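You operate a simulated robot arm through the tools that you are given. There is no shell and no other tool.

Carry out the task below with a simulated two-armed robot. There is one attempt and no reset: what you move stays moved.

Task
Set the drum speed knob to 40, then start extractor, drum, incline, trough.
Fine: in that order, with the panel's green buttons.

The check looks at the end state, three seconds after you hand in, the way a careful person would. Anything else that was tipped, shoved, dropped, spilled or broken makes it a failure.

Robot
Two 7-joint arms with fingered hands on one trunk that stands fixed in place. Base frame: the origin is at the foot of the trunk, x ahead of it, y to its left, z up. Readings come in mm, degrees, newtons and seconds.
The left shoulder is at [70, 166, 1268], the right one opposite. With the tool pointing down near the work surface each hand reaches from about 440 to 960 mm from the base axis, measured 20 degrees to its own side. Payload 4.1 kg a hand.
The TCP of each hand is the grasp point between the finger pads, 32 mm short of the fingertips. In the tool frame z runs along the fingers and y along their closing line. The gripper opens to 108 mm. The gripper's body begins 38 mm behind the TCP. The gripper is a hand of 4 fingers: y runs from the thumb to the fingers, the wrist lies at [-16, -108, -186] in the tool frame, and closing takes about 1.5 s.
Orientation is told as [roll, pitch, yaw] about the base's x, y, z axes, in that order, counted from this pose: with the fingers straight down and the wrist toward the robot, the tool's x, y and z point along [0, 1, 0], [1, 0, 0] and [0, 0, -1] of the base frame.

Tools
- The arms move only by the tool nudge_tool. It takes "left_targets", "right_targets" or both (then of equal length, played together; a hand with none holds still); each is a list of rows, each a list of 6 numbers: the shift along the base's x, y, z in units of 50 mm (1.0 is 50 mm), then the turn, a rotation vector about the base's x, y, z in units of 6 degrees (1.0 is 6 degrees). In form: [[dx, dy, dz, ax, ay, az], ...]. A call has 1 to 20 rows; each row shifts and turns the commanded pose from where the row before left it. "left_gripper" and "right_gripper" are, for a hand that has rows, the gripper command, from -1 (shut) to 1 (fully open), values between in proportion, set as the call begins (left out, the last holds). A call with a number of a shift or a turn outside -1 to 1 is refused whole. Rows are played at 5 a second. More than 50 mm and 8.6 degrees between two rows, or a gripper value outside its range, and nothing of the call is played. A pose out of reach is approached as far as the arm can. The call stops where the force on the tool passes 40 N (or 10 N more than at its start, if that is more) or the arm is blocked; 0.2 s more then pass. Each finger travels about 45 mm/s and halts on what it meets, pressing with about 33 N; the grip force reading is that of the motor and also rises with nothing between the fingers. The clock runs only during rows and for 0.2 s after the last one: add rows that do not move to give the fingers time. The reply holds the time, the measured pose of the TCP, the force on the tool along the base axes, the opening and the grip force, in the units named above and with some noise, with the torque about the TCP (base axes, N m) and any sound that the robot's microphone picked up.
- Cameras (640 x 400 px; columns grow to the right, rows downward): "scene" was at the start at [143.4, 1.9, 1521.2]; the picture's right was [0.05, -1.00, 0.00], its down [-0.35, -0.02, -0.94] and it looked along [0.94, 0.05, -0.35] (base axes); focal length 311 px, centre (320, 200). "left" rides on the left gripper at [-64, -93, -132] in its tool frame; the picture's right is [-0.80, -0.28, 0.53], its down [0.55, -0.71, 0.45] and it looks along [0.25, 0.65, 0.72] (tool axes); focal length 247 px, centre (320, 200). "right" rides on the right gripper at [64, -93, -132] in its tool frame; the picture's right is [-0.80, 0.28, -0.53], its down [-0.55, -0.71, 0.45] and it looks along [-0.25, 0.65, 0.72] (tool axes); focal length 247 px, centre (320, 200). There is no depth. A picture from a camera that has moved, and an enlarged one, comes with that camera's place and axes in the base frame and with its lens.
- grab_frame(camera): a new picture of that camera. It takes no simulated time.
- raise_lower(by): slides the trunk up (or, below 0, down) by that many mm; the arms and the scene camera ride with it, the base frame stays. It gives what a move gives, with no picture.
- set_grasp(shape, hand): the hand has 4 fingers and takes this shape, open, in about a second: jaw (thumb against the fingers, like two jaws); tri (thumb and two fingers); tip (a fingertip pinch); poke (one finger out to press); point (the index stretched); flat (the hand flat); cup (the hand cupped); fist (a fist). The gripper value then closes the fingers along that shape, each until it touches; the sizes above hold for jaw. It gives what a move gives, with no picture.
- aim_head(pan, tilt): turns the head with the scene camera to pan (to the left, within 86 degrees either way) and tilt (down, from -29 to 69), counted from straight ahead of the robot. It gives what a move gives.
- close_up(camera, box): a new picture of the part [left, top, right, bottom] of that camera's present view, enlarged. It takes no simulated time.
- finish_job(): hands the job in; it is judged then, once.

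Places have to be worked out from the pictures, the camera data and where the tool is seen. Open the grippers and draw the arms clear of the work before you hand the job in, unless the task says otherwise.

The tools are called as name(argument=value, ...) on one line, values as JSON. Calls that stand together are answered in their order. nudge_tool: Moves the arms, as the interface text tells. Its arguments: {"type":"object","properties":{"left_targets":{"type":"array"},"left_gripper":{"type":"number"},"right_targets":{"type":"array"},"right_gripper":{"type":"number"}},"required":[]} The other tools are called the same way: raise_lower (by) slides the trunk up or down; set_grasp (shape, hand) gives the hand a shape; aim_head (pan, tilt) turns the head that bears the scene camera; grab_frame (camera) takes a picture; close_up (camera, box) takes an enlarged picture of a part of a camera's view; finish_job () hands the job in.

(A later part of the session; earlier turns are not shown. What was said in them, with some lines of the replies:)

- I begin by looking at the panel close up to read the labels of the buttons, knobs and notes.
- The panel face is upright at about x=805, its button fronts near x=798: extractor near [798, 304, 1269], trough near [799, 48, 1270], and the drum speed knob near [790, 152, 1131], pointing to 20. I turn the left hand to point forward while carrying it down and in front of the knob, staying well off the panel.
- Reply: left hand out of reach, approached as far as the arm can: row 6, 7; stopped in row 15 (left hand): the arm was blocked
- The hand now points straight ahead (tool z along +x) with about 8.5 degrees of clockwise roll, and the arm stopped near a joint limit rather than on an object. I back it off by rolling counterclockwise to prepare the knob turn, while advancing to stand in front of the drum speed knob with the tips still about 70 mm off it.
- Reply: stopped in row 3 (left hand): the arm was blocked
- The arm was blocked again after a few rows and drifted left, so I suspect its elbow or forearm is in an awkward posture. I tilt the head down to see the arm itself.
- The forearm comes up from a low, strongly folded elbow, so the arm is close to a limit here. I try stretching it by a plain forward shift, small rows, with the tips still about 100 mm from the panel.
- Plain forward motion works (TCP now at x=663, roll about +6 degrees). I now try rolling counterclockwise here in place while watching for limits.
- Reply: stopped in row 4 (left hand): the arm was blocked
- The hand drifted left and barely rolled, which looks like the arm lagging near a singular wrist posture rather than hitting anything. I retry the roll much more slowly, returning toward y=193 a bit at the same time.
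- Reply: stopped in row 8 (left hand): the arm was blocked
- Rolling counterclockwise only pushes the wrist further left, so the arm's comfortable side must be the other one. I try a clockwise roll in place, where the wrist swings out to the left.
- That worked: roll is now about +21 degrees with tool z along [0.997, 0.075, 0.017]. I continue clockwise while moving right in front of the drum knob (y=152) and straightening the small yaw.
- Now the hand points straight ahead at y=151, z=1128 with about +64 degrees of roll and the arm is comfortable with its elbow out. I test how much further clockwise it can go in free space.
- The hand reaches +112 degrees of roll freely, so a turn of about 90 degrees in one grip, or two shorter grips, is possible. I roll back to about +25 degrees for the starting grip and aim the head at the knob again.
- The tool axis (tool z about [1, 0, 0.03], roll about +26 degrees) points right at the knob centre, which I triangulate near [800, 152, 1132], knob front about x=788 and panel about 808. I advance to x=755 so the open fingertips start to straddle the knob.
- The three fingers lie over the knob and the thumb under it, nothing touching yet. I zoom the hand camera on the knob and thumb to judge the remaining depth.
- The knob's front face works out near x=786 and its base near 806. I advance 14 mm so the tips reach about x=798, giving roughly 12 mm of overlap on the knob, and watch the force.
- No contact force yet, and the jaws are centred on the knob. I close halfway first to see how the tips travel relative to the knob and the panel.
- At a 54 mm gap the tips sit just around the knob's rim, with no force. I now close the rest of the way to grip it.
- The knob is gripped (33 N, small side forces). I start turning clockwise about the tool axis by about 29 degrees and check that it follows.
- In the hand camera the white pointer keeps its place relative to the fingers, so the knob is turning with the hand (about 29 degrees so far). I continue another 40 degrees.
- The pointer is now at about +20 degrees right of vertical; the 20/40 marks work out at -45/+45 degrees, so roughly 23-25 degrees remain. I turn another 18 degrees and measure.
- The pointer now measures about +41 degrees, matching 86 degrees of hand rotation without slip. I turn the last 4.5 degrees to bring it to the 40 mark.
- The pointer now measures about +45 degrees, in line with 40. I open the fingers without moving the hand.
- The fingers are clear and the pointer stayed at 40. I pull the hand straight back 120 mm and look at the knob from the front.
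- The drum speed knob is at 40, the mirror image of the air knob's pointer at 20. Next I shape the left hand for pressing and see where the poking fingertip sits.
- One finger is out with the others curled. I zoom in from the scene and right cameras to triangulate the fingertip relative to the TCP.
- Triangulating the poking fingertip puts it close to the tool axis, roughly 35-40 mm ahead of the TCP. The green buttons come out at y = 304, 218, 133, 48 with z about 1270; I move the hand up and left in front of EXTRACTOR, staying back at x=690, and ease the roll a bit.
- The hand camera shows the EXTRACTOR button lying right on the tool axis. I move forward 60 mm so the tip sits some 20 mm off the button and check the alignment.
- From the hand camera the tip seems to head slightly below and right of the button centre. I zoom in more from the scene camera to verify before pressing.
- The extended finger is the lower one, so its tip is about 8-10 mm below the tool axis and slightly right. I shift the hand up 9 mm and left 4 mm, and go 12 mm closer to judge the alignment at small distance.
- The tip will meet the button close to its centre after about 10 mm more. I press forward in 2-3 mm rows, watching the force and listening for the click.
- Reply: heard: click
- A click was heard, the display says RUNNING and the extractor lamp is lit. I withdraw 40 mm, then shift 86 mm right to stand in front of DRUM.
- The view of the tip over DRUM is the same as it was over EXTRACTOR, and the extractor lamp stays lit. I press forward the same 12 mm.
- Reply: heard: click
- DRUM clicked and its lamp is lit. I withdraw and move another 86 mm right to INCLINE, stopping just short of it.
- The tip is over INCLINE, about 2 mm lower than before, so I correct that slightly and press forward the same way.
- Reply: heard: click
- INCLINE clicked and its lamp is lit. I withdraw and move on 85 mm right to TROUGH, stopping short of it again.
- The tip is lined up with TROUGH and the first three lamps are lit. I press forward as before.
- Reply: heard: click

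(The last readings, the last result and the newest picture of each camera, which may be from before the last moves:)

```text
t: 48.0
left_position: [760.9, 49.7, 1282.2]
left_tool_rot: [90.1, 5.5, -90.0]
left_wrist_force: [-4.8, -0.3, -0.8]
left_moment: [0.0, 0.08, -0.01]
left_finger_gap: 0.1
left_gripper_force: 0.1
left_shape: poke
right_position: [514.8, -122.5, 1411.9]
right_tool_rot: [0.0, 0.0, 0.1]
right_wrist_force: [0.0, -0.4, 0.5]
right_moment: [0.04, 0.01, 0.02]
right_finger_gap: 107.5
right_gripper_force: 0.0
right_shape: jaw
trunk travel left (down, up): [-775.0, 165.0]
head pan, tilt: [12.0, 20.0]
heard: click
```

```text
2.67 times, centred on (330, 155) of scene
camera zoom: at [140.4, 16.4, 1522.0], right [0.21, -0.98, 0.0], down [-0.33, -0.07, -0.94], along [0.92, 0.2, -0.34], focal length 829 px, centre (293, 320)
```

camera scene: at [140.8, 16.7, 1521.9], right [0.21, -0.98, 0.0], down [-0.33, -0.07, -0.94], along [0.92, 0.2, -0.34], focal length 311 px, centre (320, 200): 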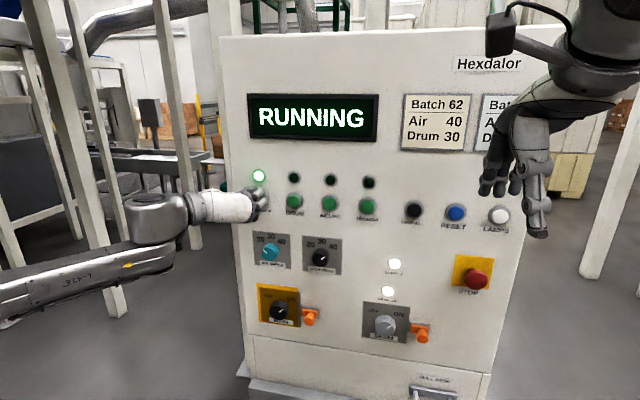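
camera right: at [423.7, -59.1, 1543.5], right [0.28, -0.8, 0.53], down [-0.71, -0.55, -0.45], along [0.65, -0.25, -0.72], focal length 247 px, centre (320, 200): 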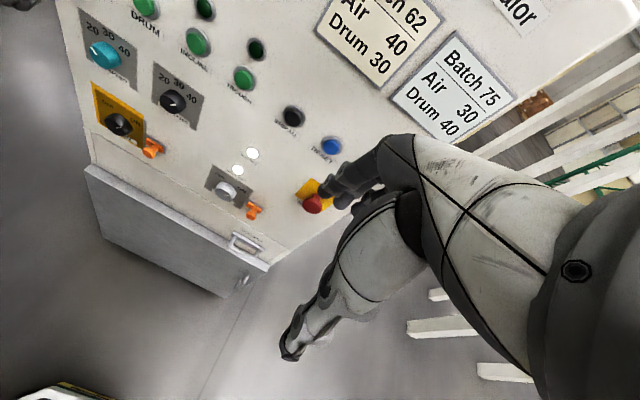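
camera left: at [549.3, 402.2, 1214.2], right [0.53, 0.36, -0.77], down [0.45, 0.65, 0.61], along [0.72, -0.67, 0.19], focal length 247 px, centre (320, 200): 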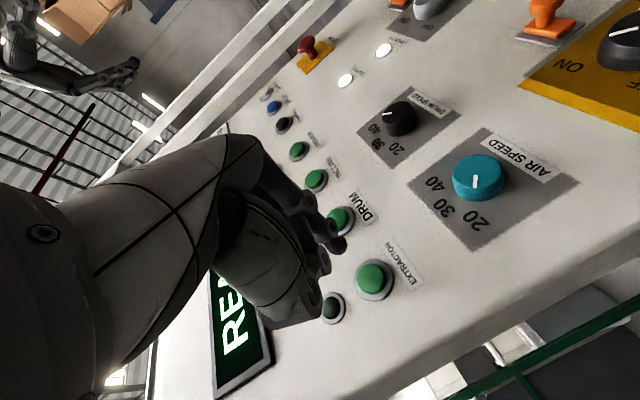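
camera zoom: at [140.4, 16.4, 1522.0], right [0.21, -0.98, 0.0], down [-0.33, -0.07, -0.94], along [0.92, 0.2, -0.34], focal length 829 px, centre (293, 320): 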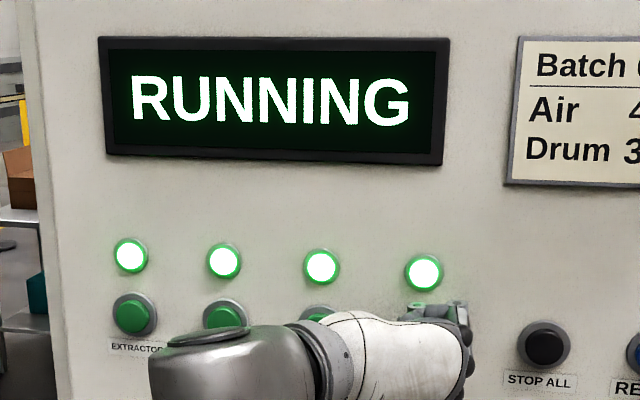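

All four lamps are lit and the display reads RUNNING. I draw the left hand straight back, then out to the left, clear of the panel.

nudge_tool(left_targets=[[-0.3, 0, 0, 0, 0, 0], [-0.5, 0, 0, 0, 0, 0], [-0.5, 0, 0, 0, 0, 0], [-0.5, 0, 0, 0, 0, 0], [-0.5, 0, 0, 0, 0, 0], [-0.5, 0, 0, 0, 0, 0], [0, 0.6, 0, 0, 0, 0], [0, 0.6, 0, 0, 0, 0], [0, 0.6, 0, 0, 0, 0], [0, 0.6, 0, 0, 0, 0], [0, 0.6, 0, 0, 0, 0], [0, 0.6, 0, 0, 0, 0], [0, 0.6, 0, 0, 0, 0], [0, 0.6, 0, 0, 0, 0]])

grab_frame(camera="scene")

```text
t: 51.0
left_position: [641.7, 287.8, 1272.1]
left_tool_rot: [89.2, 5.2, -90.5]
left_wrist_force: [-0.3, 0.4, 0.4]
left_moment: [-0.01, 0.02, 0.05]
left_finger_gap: 0.0
left_gripper_force: 0.1
left_shape: poke
right_position: [537.6, -124.9, 1401.4]
right_tool_rot: [0.1, 1.0, -0.3]
right_wrist_force: [-1.2, 0.0, 0.1]
right_moment: [0.0, -0.03, 0.01]
right_finger_gap: 107.6
right_gripper_force: 0.0
right_shape: jaw
trunk travel left (down, up): [-775.0, 165.0]
head pan, tilt: [12.0, 20.0]
```

```text
taken
camera scene: at [168.9, 14.4, 1518.5], right [0.2, -0.98, 0.0], down [-0.35, -0.07, -0.93], along [0.91, 0.19, -0.36], focal length 311 px, centre (320, 200)
```

scene: 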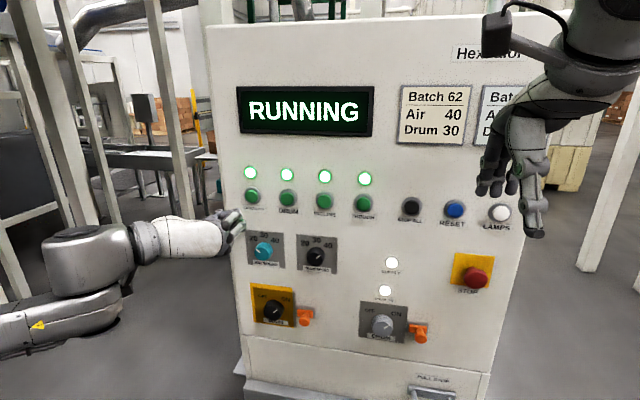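

The readings show the whole trunk leaning about 25 mm forward, so the left elbow may be pressing on something behind it. I look to the left before moving further.

aim_head(pan=75, tilt=35)

grab_frame(camera="scene")

```text
t: 52.3
left_position: [639.3, 287.1, 1271.4]
left_tool_rot: [89.1, 5.6, -90.2]
left_wrist_force: [-0.4, 0.3, 0.5]
left_moment: [-0.02, 0.1, 0.01]
left_finger_gap: 0.2
left_gripper_force: 0.1
left_shape: poke
right_position: [536.5, -128.6, 1402.7]
right_tool_rot: [0.3, 1.0, -0.1]
right_wrist_force: [-0.3, 0.7, 0.7]
right_moment: [-0.03, 0.05, 0.02]
right_finger_gap: 107.7
right_gripper_force: 0.0
right_shape: jaw
trunk travel left (down, up): [-775.0, 165.0]
head pan, tilt: [75.0, 35.0]
```

```text
taken
camera scene: at [100.1, 80.9, 1497.1], right [0.96, -0.29, -0.02], down [-0.18, -0.54, -0.82], along [0.23, 0.79, -0.57], focal length 311 px, centre (320, 200)
```

scene: 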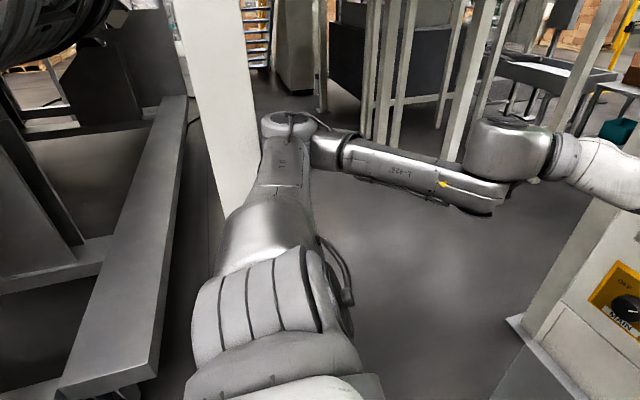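

The left elbow is leaning against a white post beside the robot. I reverse the last sideways motion to take the elbow off it.

nudge_tool(left_targets=[[0, -0.5, 0, 0, 0, 0], [0, -0.5, 0, 0, 0, 0], [0, -0.5, 0, 0, 0, 0]])

grab_frame(camera="scene")

```text
t: 53.1
left_position: [628.0, 214.7, 1278.0]
left_tool_rot: [89.7, 5.3, -90.3]
left_wrist_force: [0.3, 0.0, -0.1]
left_moment: [-0.04, -0.05, 0.0]
left_finger_gap: 0.1
left_gripper_force: 0.1
left_shape: poke
right_position: [523.1, -123.1, 1409.9]
right_tool_rot: [0.1, 0.4, -0.1]
right_wrist_force: [0.6, 0.5, -0.5]
right_moment: [0.02, 0.03, -0.01]
right_finger_gap: 107.8
right_gripper_force: 0.1
right_shape: jaw
trunk travel left (down, up): [-775.0, 165.0]
head pan, tilt: [75.0, 35.0]
```

```text
taken
camera scene: at [79.3, 79.7, 1497.5], right [0.97, -0.26, -0.01], down [-0.15, -0.55, -0.82], along [0.21, 0.79, -0.57], focal length 311 px, centre (320, 200)
```

scene: 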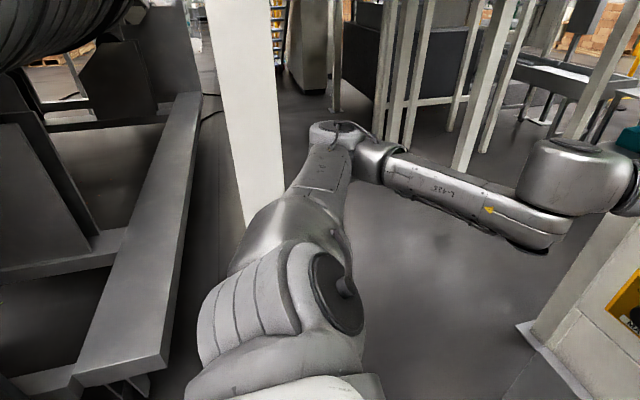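

The lean dropped from 23 mm to about 8 mm. I keep moving right a bit more to free the arm fully.

nudge_tool(left_targets=[[0, -0.5, 0, 0, 0, 0], [0, -0.5, 0, 0, 0, 0], [0, -0.5, 0, 0, 0, 0], [0, 0, 0, 0, 0, 0], [0, 0, 0, 0, 0, 0]])

grab_frame(camera="scene")

```text
t: 54.3
left_position: [621.6, 139.6, 1281.0]
left_tool_rot: [90.0, 5.4, -90.0]
left_wrist_force: [0.0, 0.1, 0.1]
left_moment: [0.01, 0.03, 0.01]
left_finger_gap: 0.0
left_gripper_force: 0.0
left_shape: poke
right_position: [515.2, -122.2, 1412.2]
right_tool_rot: [0.0, 0.1, 0.0]
right_wrist_force: [0.3, 0.2, -1.1]
right_moment: [0.0, 0.01, -0.03]
right_finger_gap: 107.6
right_gripper_force: 0.1
right_shape: jaw
trunk travel left (down, up): [-775.0, 165.0]
head pan, tilt: [75.0, 35.0]
```

```text
taken
camera scene: at [74.3, 82.3, 1498.0], right [0.97, -0.26, 0.0], down [-0.15, -0.55, -0.82], along [0.21, 0.79, -0.57], focal length 311 px, centre (320, 200)
```

scene: 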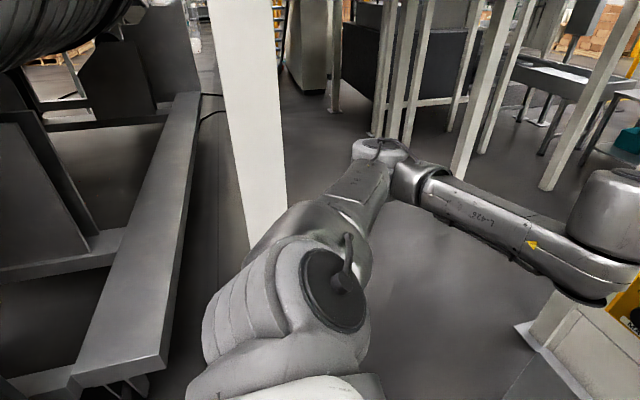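

The lean is gone (the right hand reads its original position again) and the post looks undisturbed. I now roll the left hand back so the elbow tucks in and down, staying well away from the panel.

nudge_tool(left_targets=[[0, 0.03, -0.13, -0.67, 0, 0], [0, 0.03, -0.13, -0.67, 0, 0], [0, 0.03, -0.13, -0.67, 0, 0], [0, 0.03, -0.13, -0.67, 0, 0], [0, 0.03, -0.13, -0.67, 0, 0], [0, 0.03, -0.13, -0.67, 0, 0], [0, 0.03, -0.13, -0.67, 0, 0], [0, 0.03, -0.13, -0.67, 0, 0], [0, 0.03, -0.13, -0.67, 0, 0], [0, 0.03, -0.13, -0.67, 0, 0], [0, 0.03, -0.13, -0.67, 0, 0], [0, 0.03, -0.13, -0.67, 0, 0], [0, 0.03, -0.13, -0.67, 0, 0], [0, 0.03, -0.13, -0.67, 0, 0]])

grab_frame(camera="scene")

```text
t: 57.3
left_position: [620.7, 163.0, 1187.3]
left_tool_rot: [90.2, -50.9, -90.1]
left_wrist_force: [-0.3, -0.3, 0.1]
left_moment: [0.0, 0.03, -0.01]
left_finger_gap: 0.0
left_gripper_force: 0.0
left_shape: poke
right_position: [514.0, -123.7, 1411.6]
right_tool_rot: [0.0, 0.0, 0.0]
right_wrist_force: [-0.2, 0.1, 1.5]
right_moment: [0.0, -0.04, -0.01]
right_finger_gap: 107.5
right_gripper_force: 0.2
right_shape: jaw
trunk travel left (down, up): [-775.0, 165.0]
head pan, tilt: [75.0, 35.0]
```

```text
taken
camera scene: at [73.0, 81.7, 1498.1], right [0.97, -0.26, 0.0], down [-0.15, -0.55, -0.82], along [0.21, 0.79, -0.57], focal length 311 px, centre (320, 200)
```

scene: 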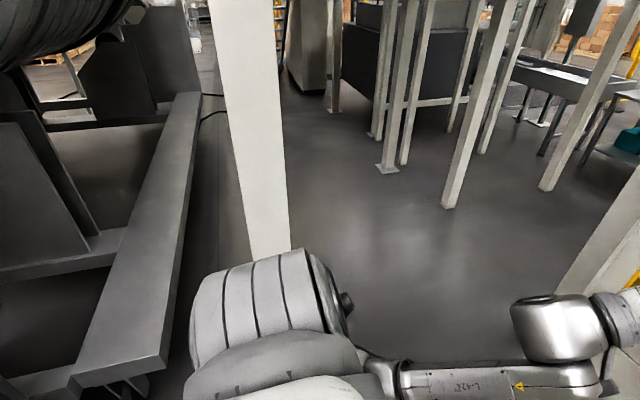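

The elbow is tucked in, the trunk is upright and the post stands undisturbed. I open the left hand (jaw shape) and look at the panel again.

set_grasp(hand="left", shape="jaw")

aim_head(pan=8, tilt=22)

grab_frame(camera="scene")

close_up(camera="scene", box=[220, 150, 420, 270])

```text
t: 58.2
left_position: [621.6, 163.0, 1188.6]
left_tool_rot: [90.2, -50.9, -90.2]
left_wrist_force: [0.5, 0.3, -0.2]
left_moment: [0.03, 0.01, 0.01]
left_finger_gap: 107.7
left_gripper_force: 0.0
left_shape: jaw
right_position: [515.5, -124.2, 1411.8]
right_tool_rot: [0.0, 0.0, -0.1]
right_wrist_force: [0.2, -0.3, -0.9]
right_moment: [0.0, 0.0, -0.01]
right_finger_gap: 108.0
right_gripper_force: 0.1
right_shape: jaw
trunk travel left (down, up): [-775.0, 165.0]
head pan, tilt: [75.0, 35.0]
```

```text
t: 59.6
left_position: [621.4, 163.5, 1187.4]
left_tool_rot: [90.2, -50.9, -90.1]
left_wrist_force: [-0.4, 0.8, 0.1]
left_moment: [0.0, 0.0, 0.01]
left_finger_gap: 107.7
left_gripper_force: 0.1
left_shape: jaw
right_position: [514.9, -122.5, 1412.4]
right_tool_rot: [0.0, 0.0, 0.1]
right_wrist_force: [-0.2, 1.1, 0.0]
right_moment: [0.05, 0.0, 0.02]
right_finger_gap: 107.8
right_gripper_force: 0.3
right_shape: jaw
trunk travel left (down, up): [-775.0, 165.0]
head pan, tilt: [8.0, 22.0]
```

```text
taken
camera scene: at [142.3, 10.1, 1518.6], right [0.14, -0.99, 0.0], down [-0.37, -0.05, -0.93], along [0.92, 0.13, -0.37], focal length 311 px, centre (320, 200)
```

scene: 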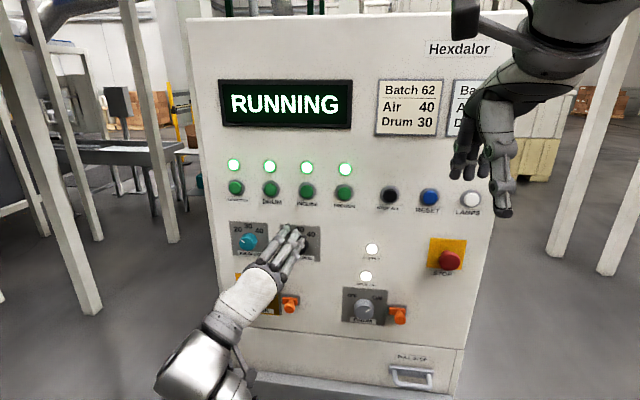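

```text
3.20 times, centred on (320, 210) of scene
camera zoom: at [142.3, 10.1, 1518.6], right [0.14, -0.99, 0.0], down [-0.37, -0.05, -0.93], along [0.92, 0.13, -0.37], focal length 995 px, centre (320, 168)
```

zoom: 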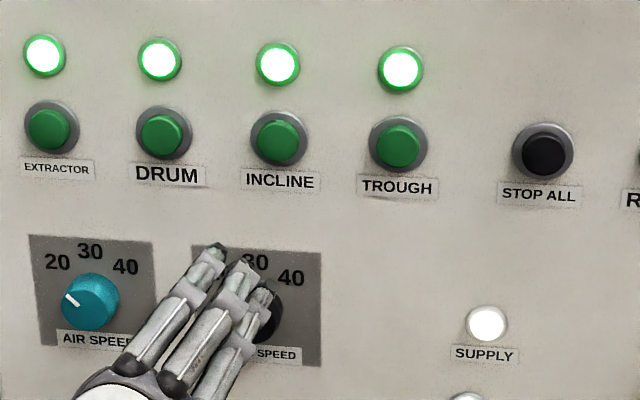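

All four lamps are lit, RUNNING is shown, and nothing else on the panel changed. I draw the left hand a little further back and left so the knob is visible for a last check.

nudge_tool(left_targets=[[-0.3, 0.3, -0.3, 0, 0, 0], [-0.3, 0.3, -0.3, 0, 0, 0], [-0.2, 0.3, -0.3, 0, 0, 0], [-0.2, 0.3, -0.3, 0, 0, 0]])

grab_frame(camera="scene")

close_up(camera="scene", box=[220, 150, 420, 270])

close_up(camera="right", box=[60, 0, 360, 240])

```text
t: 60.6
left_position: [569.5, 224.2, 1130.9]
left_tool_rot: [90.2, -50.9, -90.2]
left_wrist_force: [-0.8, -0.3, 0.2]
left_moment: [0.01, -0.02, 0.02]
left_finger_gap: 107.8
left_gripper_force: 0.2
left_shape: jaw
right_position: [513.7, -120.7, 1412.5]
right_tool_rot: [0.0, 0.1, 0.0]
right_wrist_force: [-0.7, 0.1, 0.4]
right_moment: [-0.03, -0.02, 0.01]
right_finger_gap: 107.8
right_gripper_force: 0.0
right_shape: jaw
trunk travel left (down, up): [-775.0, 165.0]
head pan, tilt: [8.0, 22.0]
```

```text
taken
camera scene: at [141.4, 10.9, 1518.8], right [0.14, -0.99, 0.0], down [-0.37, -0.05, -0.93], along [0.92, 0.13, -0.37], focal length 311 px, centre (320, 200)
```

scene: 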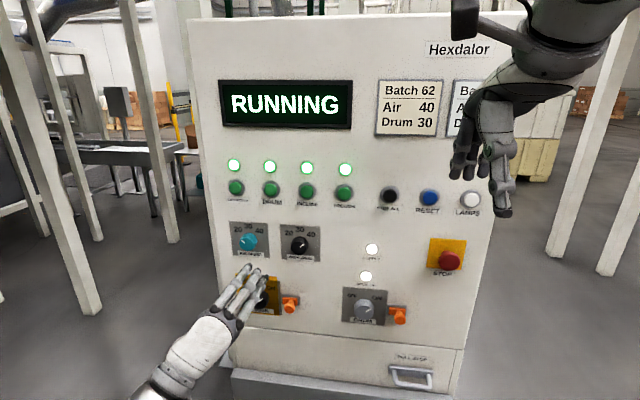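

```text
3.20 times, centred on (320, 210) of scene
camera zoom: at [141.4, 10.9, 1518.8], right [0.14, -0.99, 0.0], down [-0.37, -0.05, -0.93], along [0.92, 0.13, -0.37], focal length 995 px, centre (320, 168)
```

zoom: 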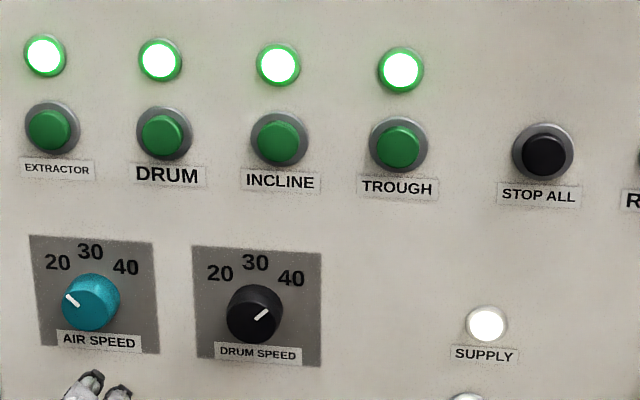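

```text
1.67 times, centred on (210, 120) of right
camera zoom: at [422.0, -58.2, 1544.1], right [0.28, -0.8, 0.53], down [-0.71, -0.55, -0.45], along [0.65, -0.25, -0.72], focal length 412 px, centre (503, 333)
```

zoom: 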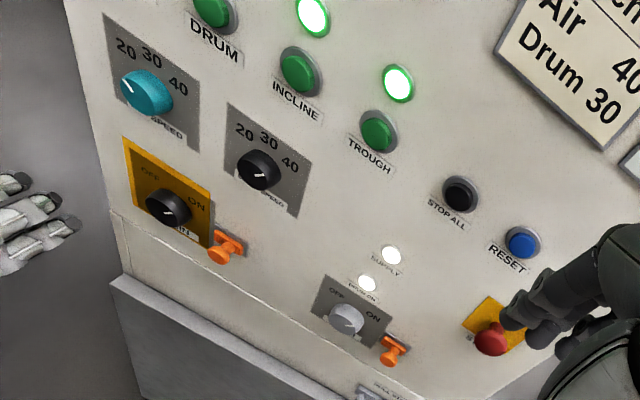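

The drum speed knob points to 40, and the extractor, drum, incline and trough lamps are lit with RUNNING shown. Both hands are open and clear, so I hand the job in.

finish_job()

```text
The job is handed in.
```

The drum speed knob is set to 40. I started extractor, drum, incline and trough in that order with the green buttons. Each press gave a click and lit its lamp. When I handed in, all four lamps were lit and the display read RUNNING.

While I was drawing the left arm back, its elbow leaned against the white post beside the robot. It pushed hard enough to tilt the trunk about 25 mm forward. I reversed off it at once, the trunk came back upright, and the post looked unmoved in the pictures. I saw nothing else on the panel changed.

Both hands were open and clear of the panel at hand-in.
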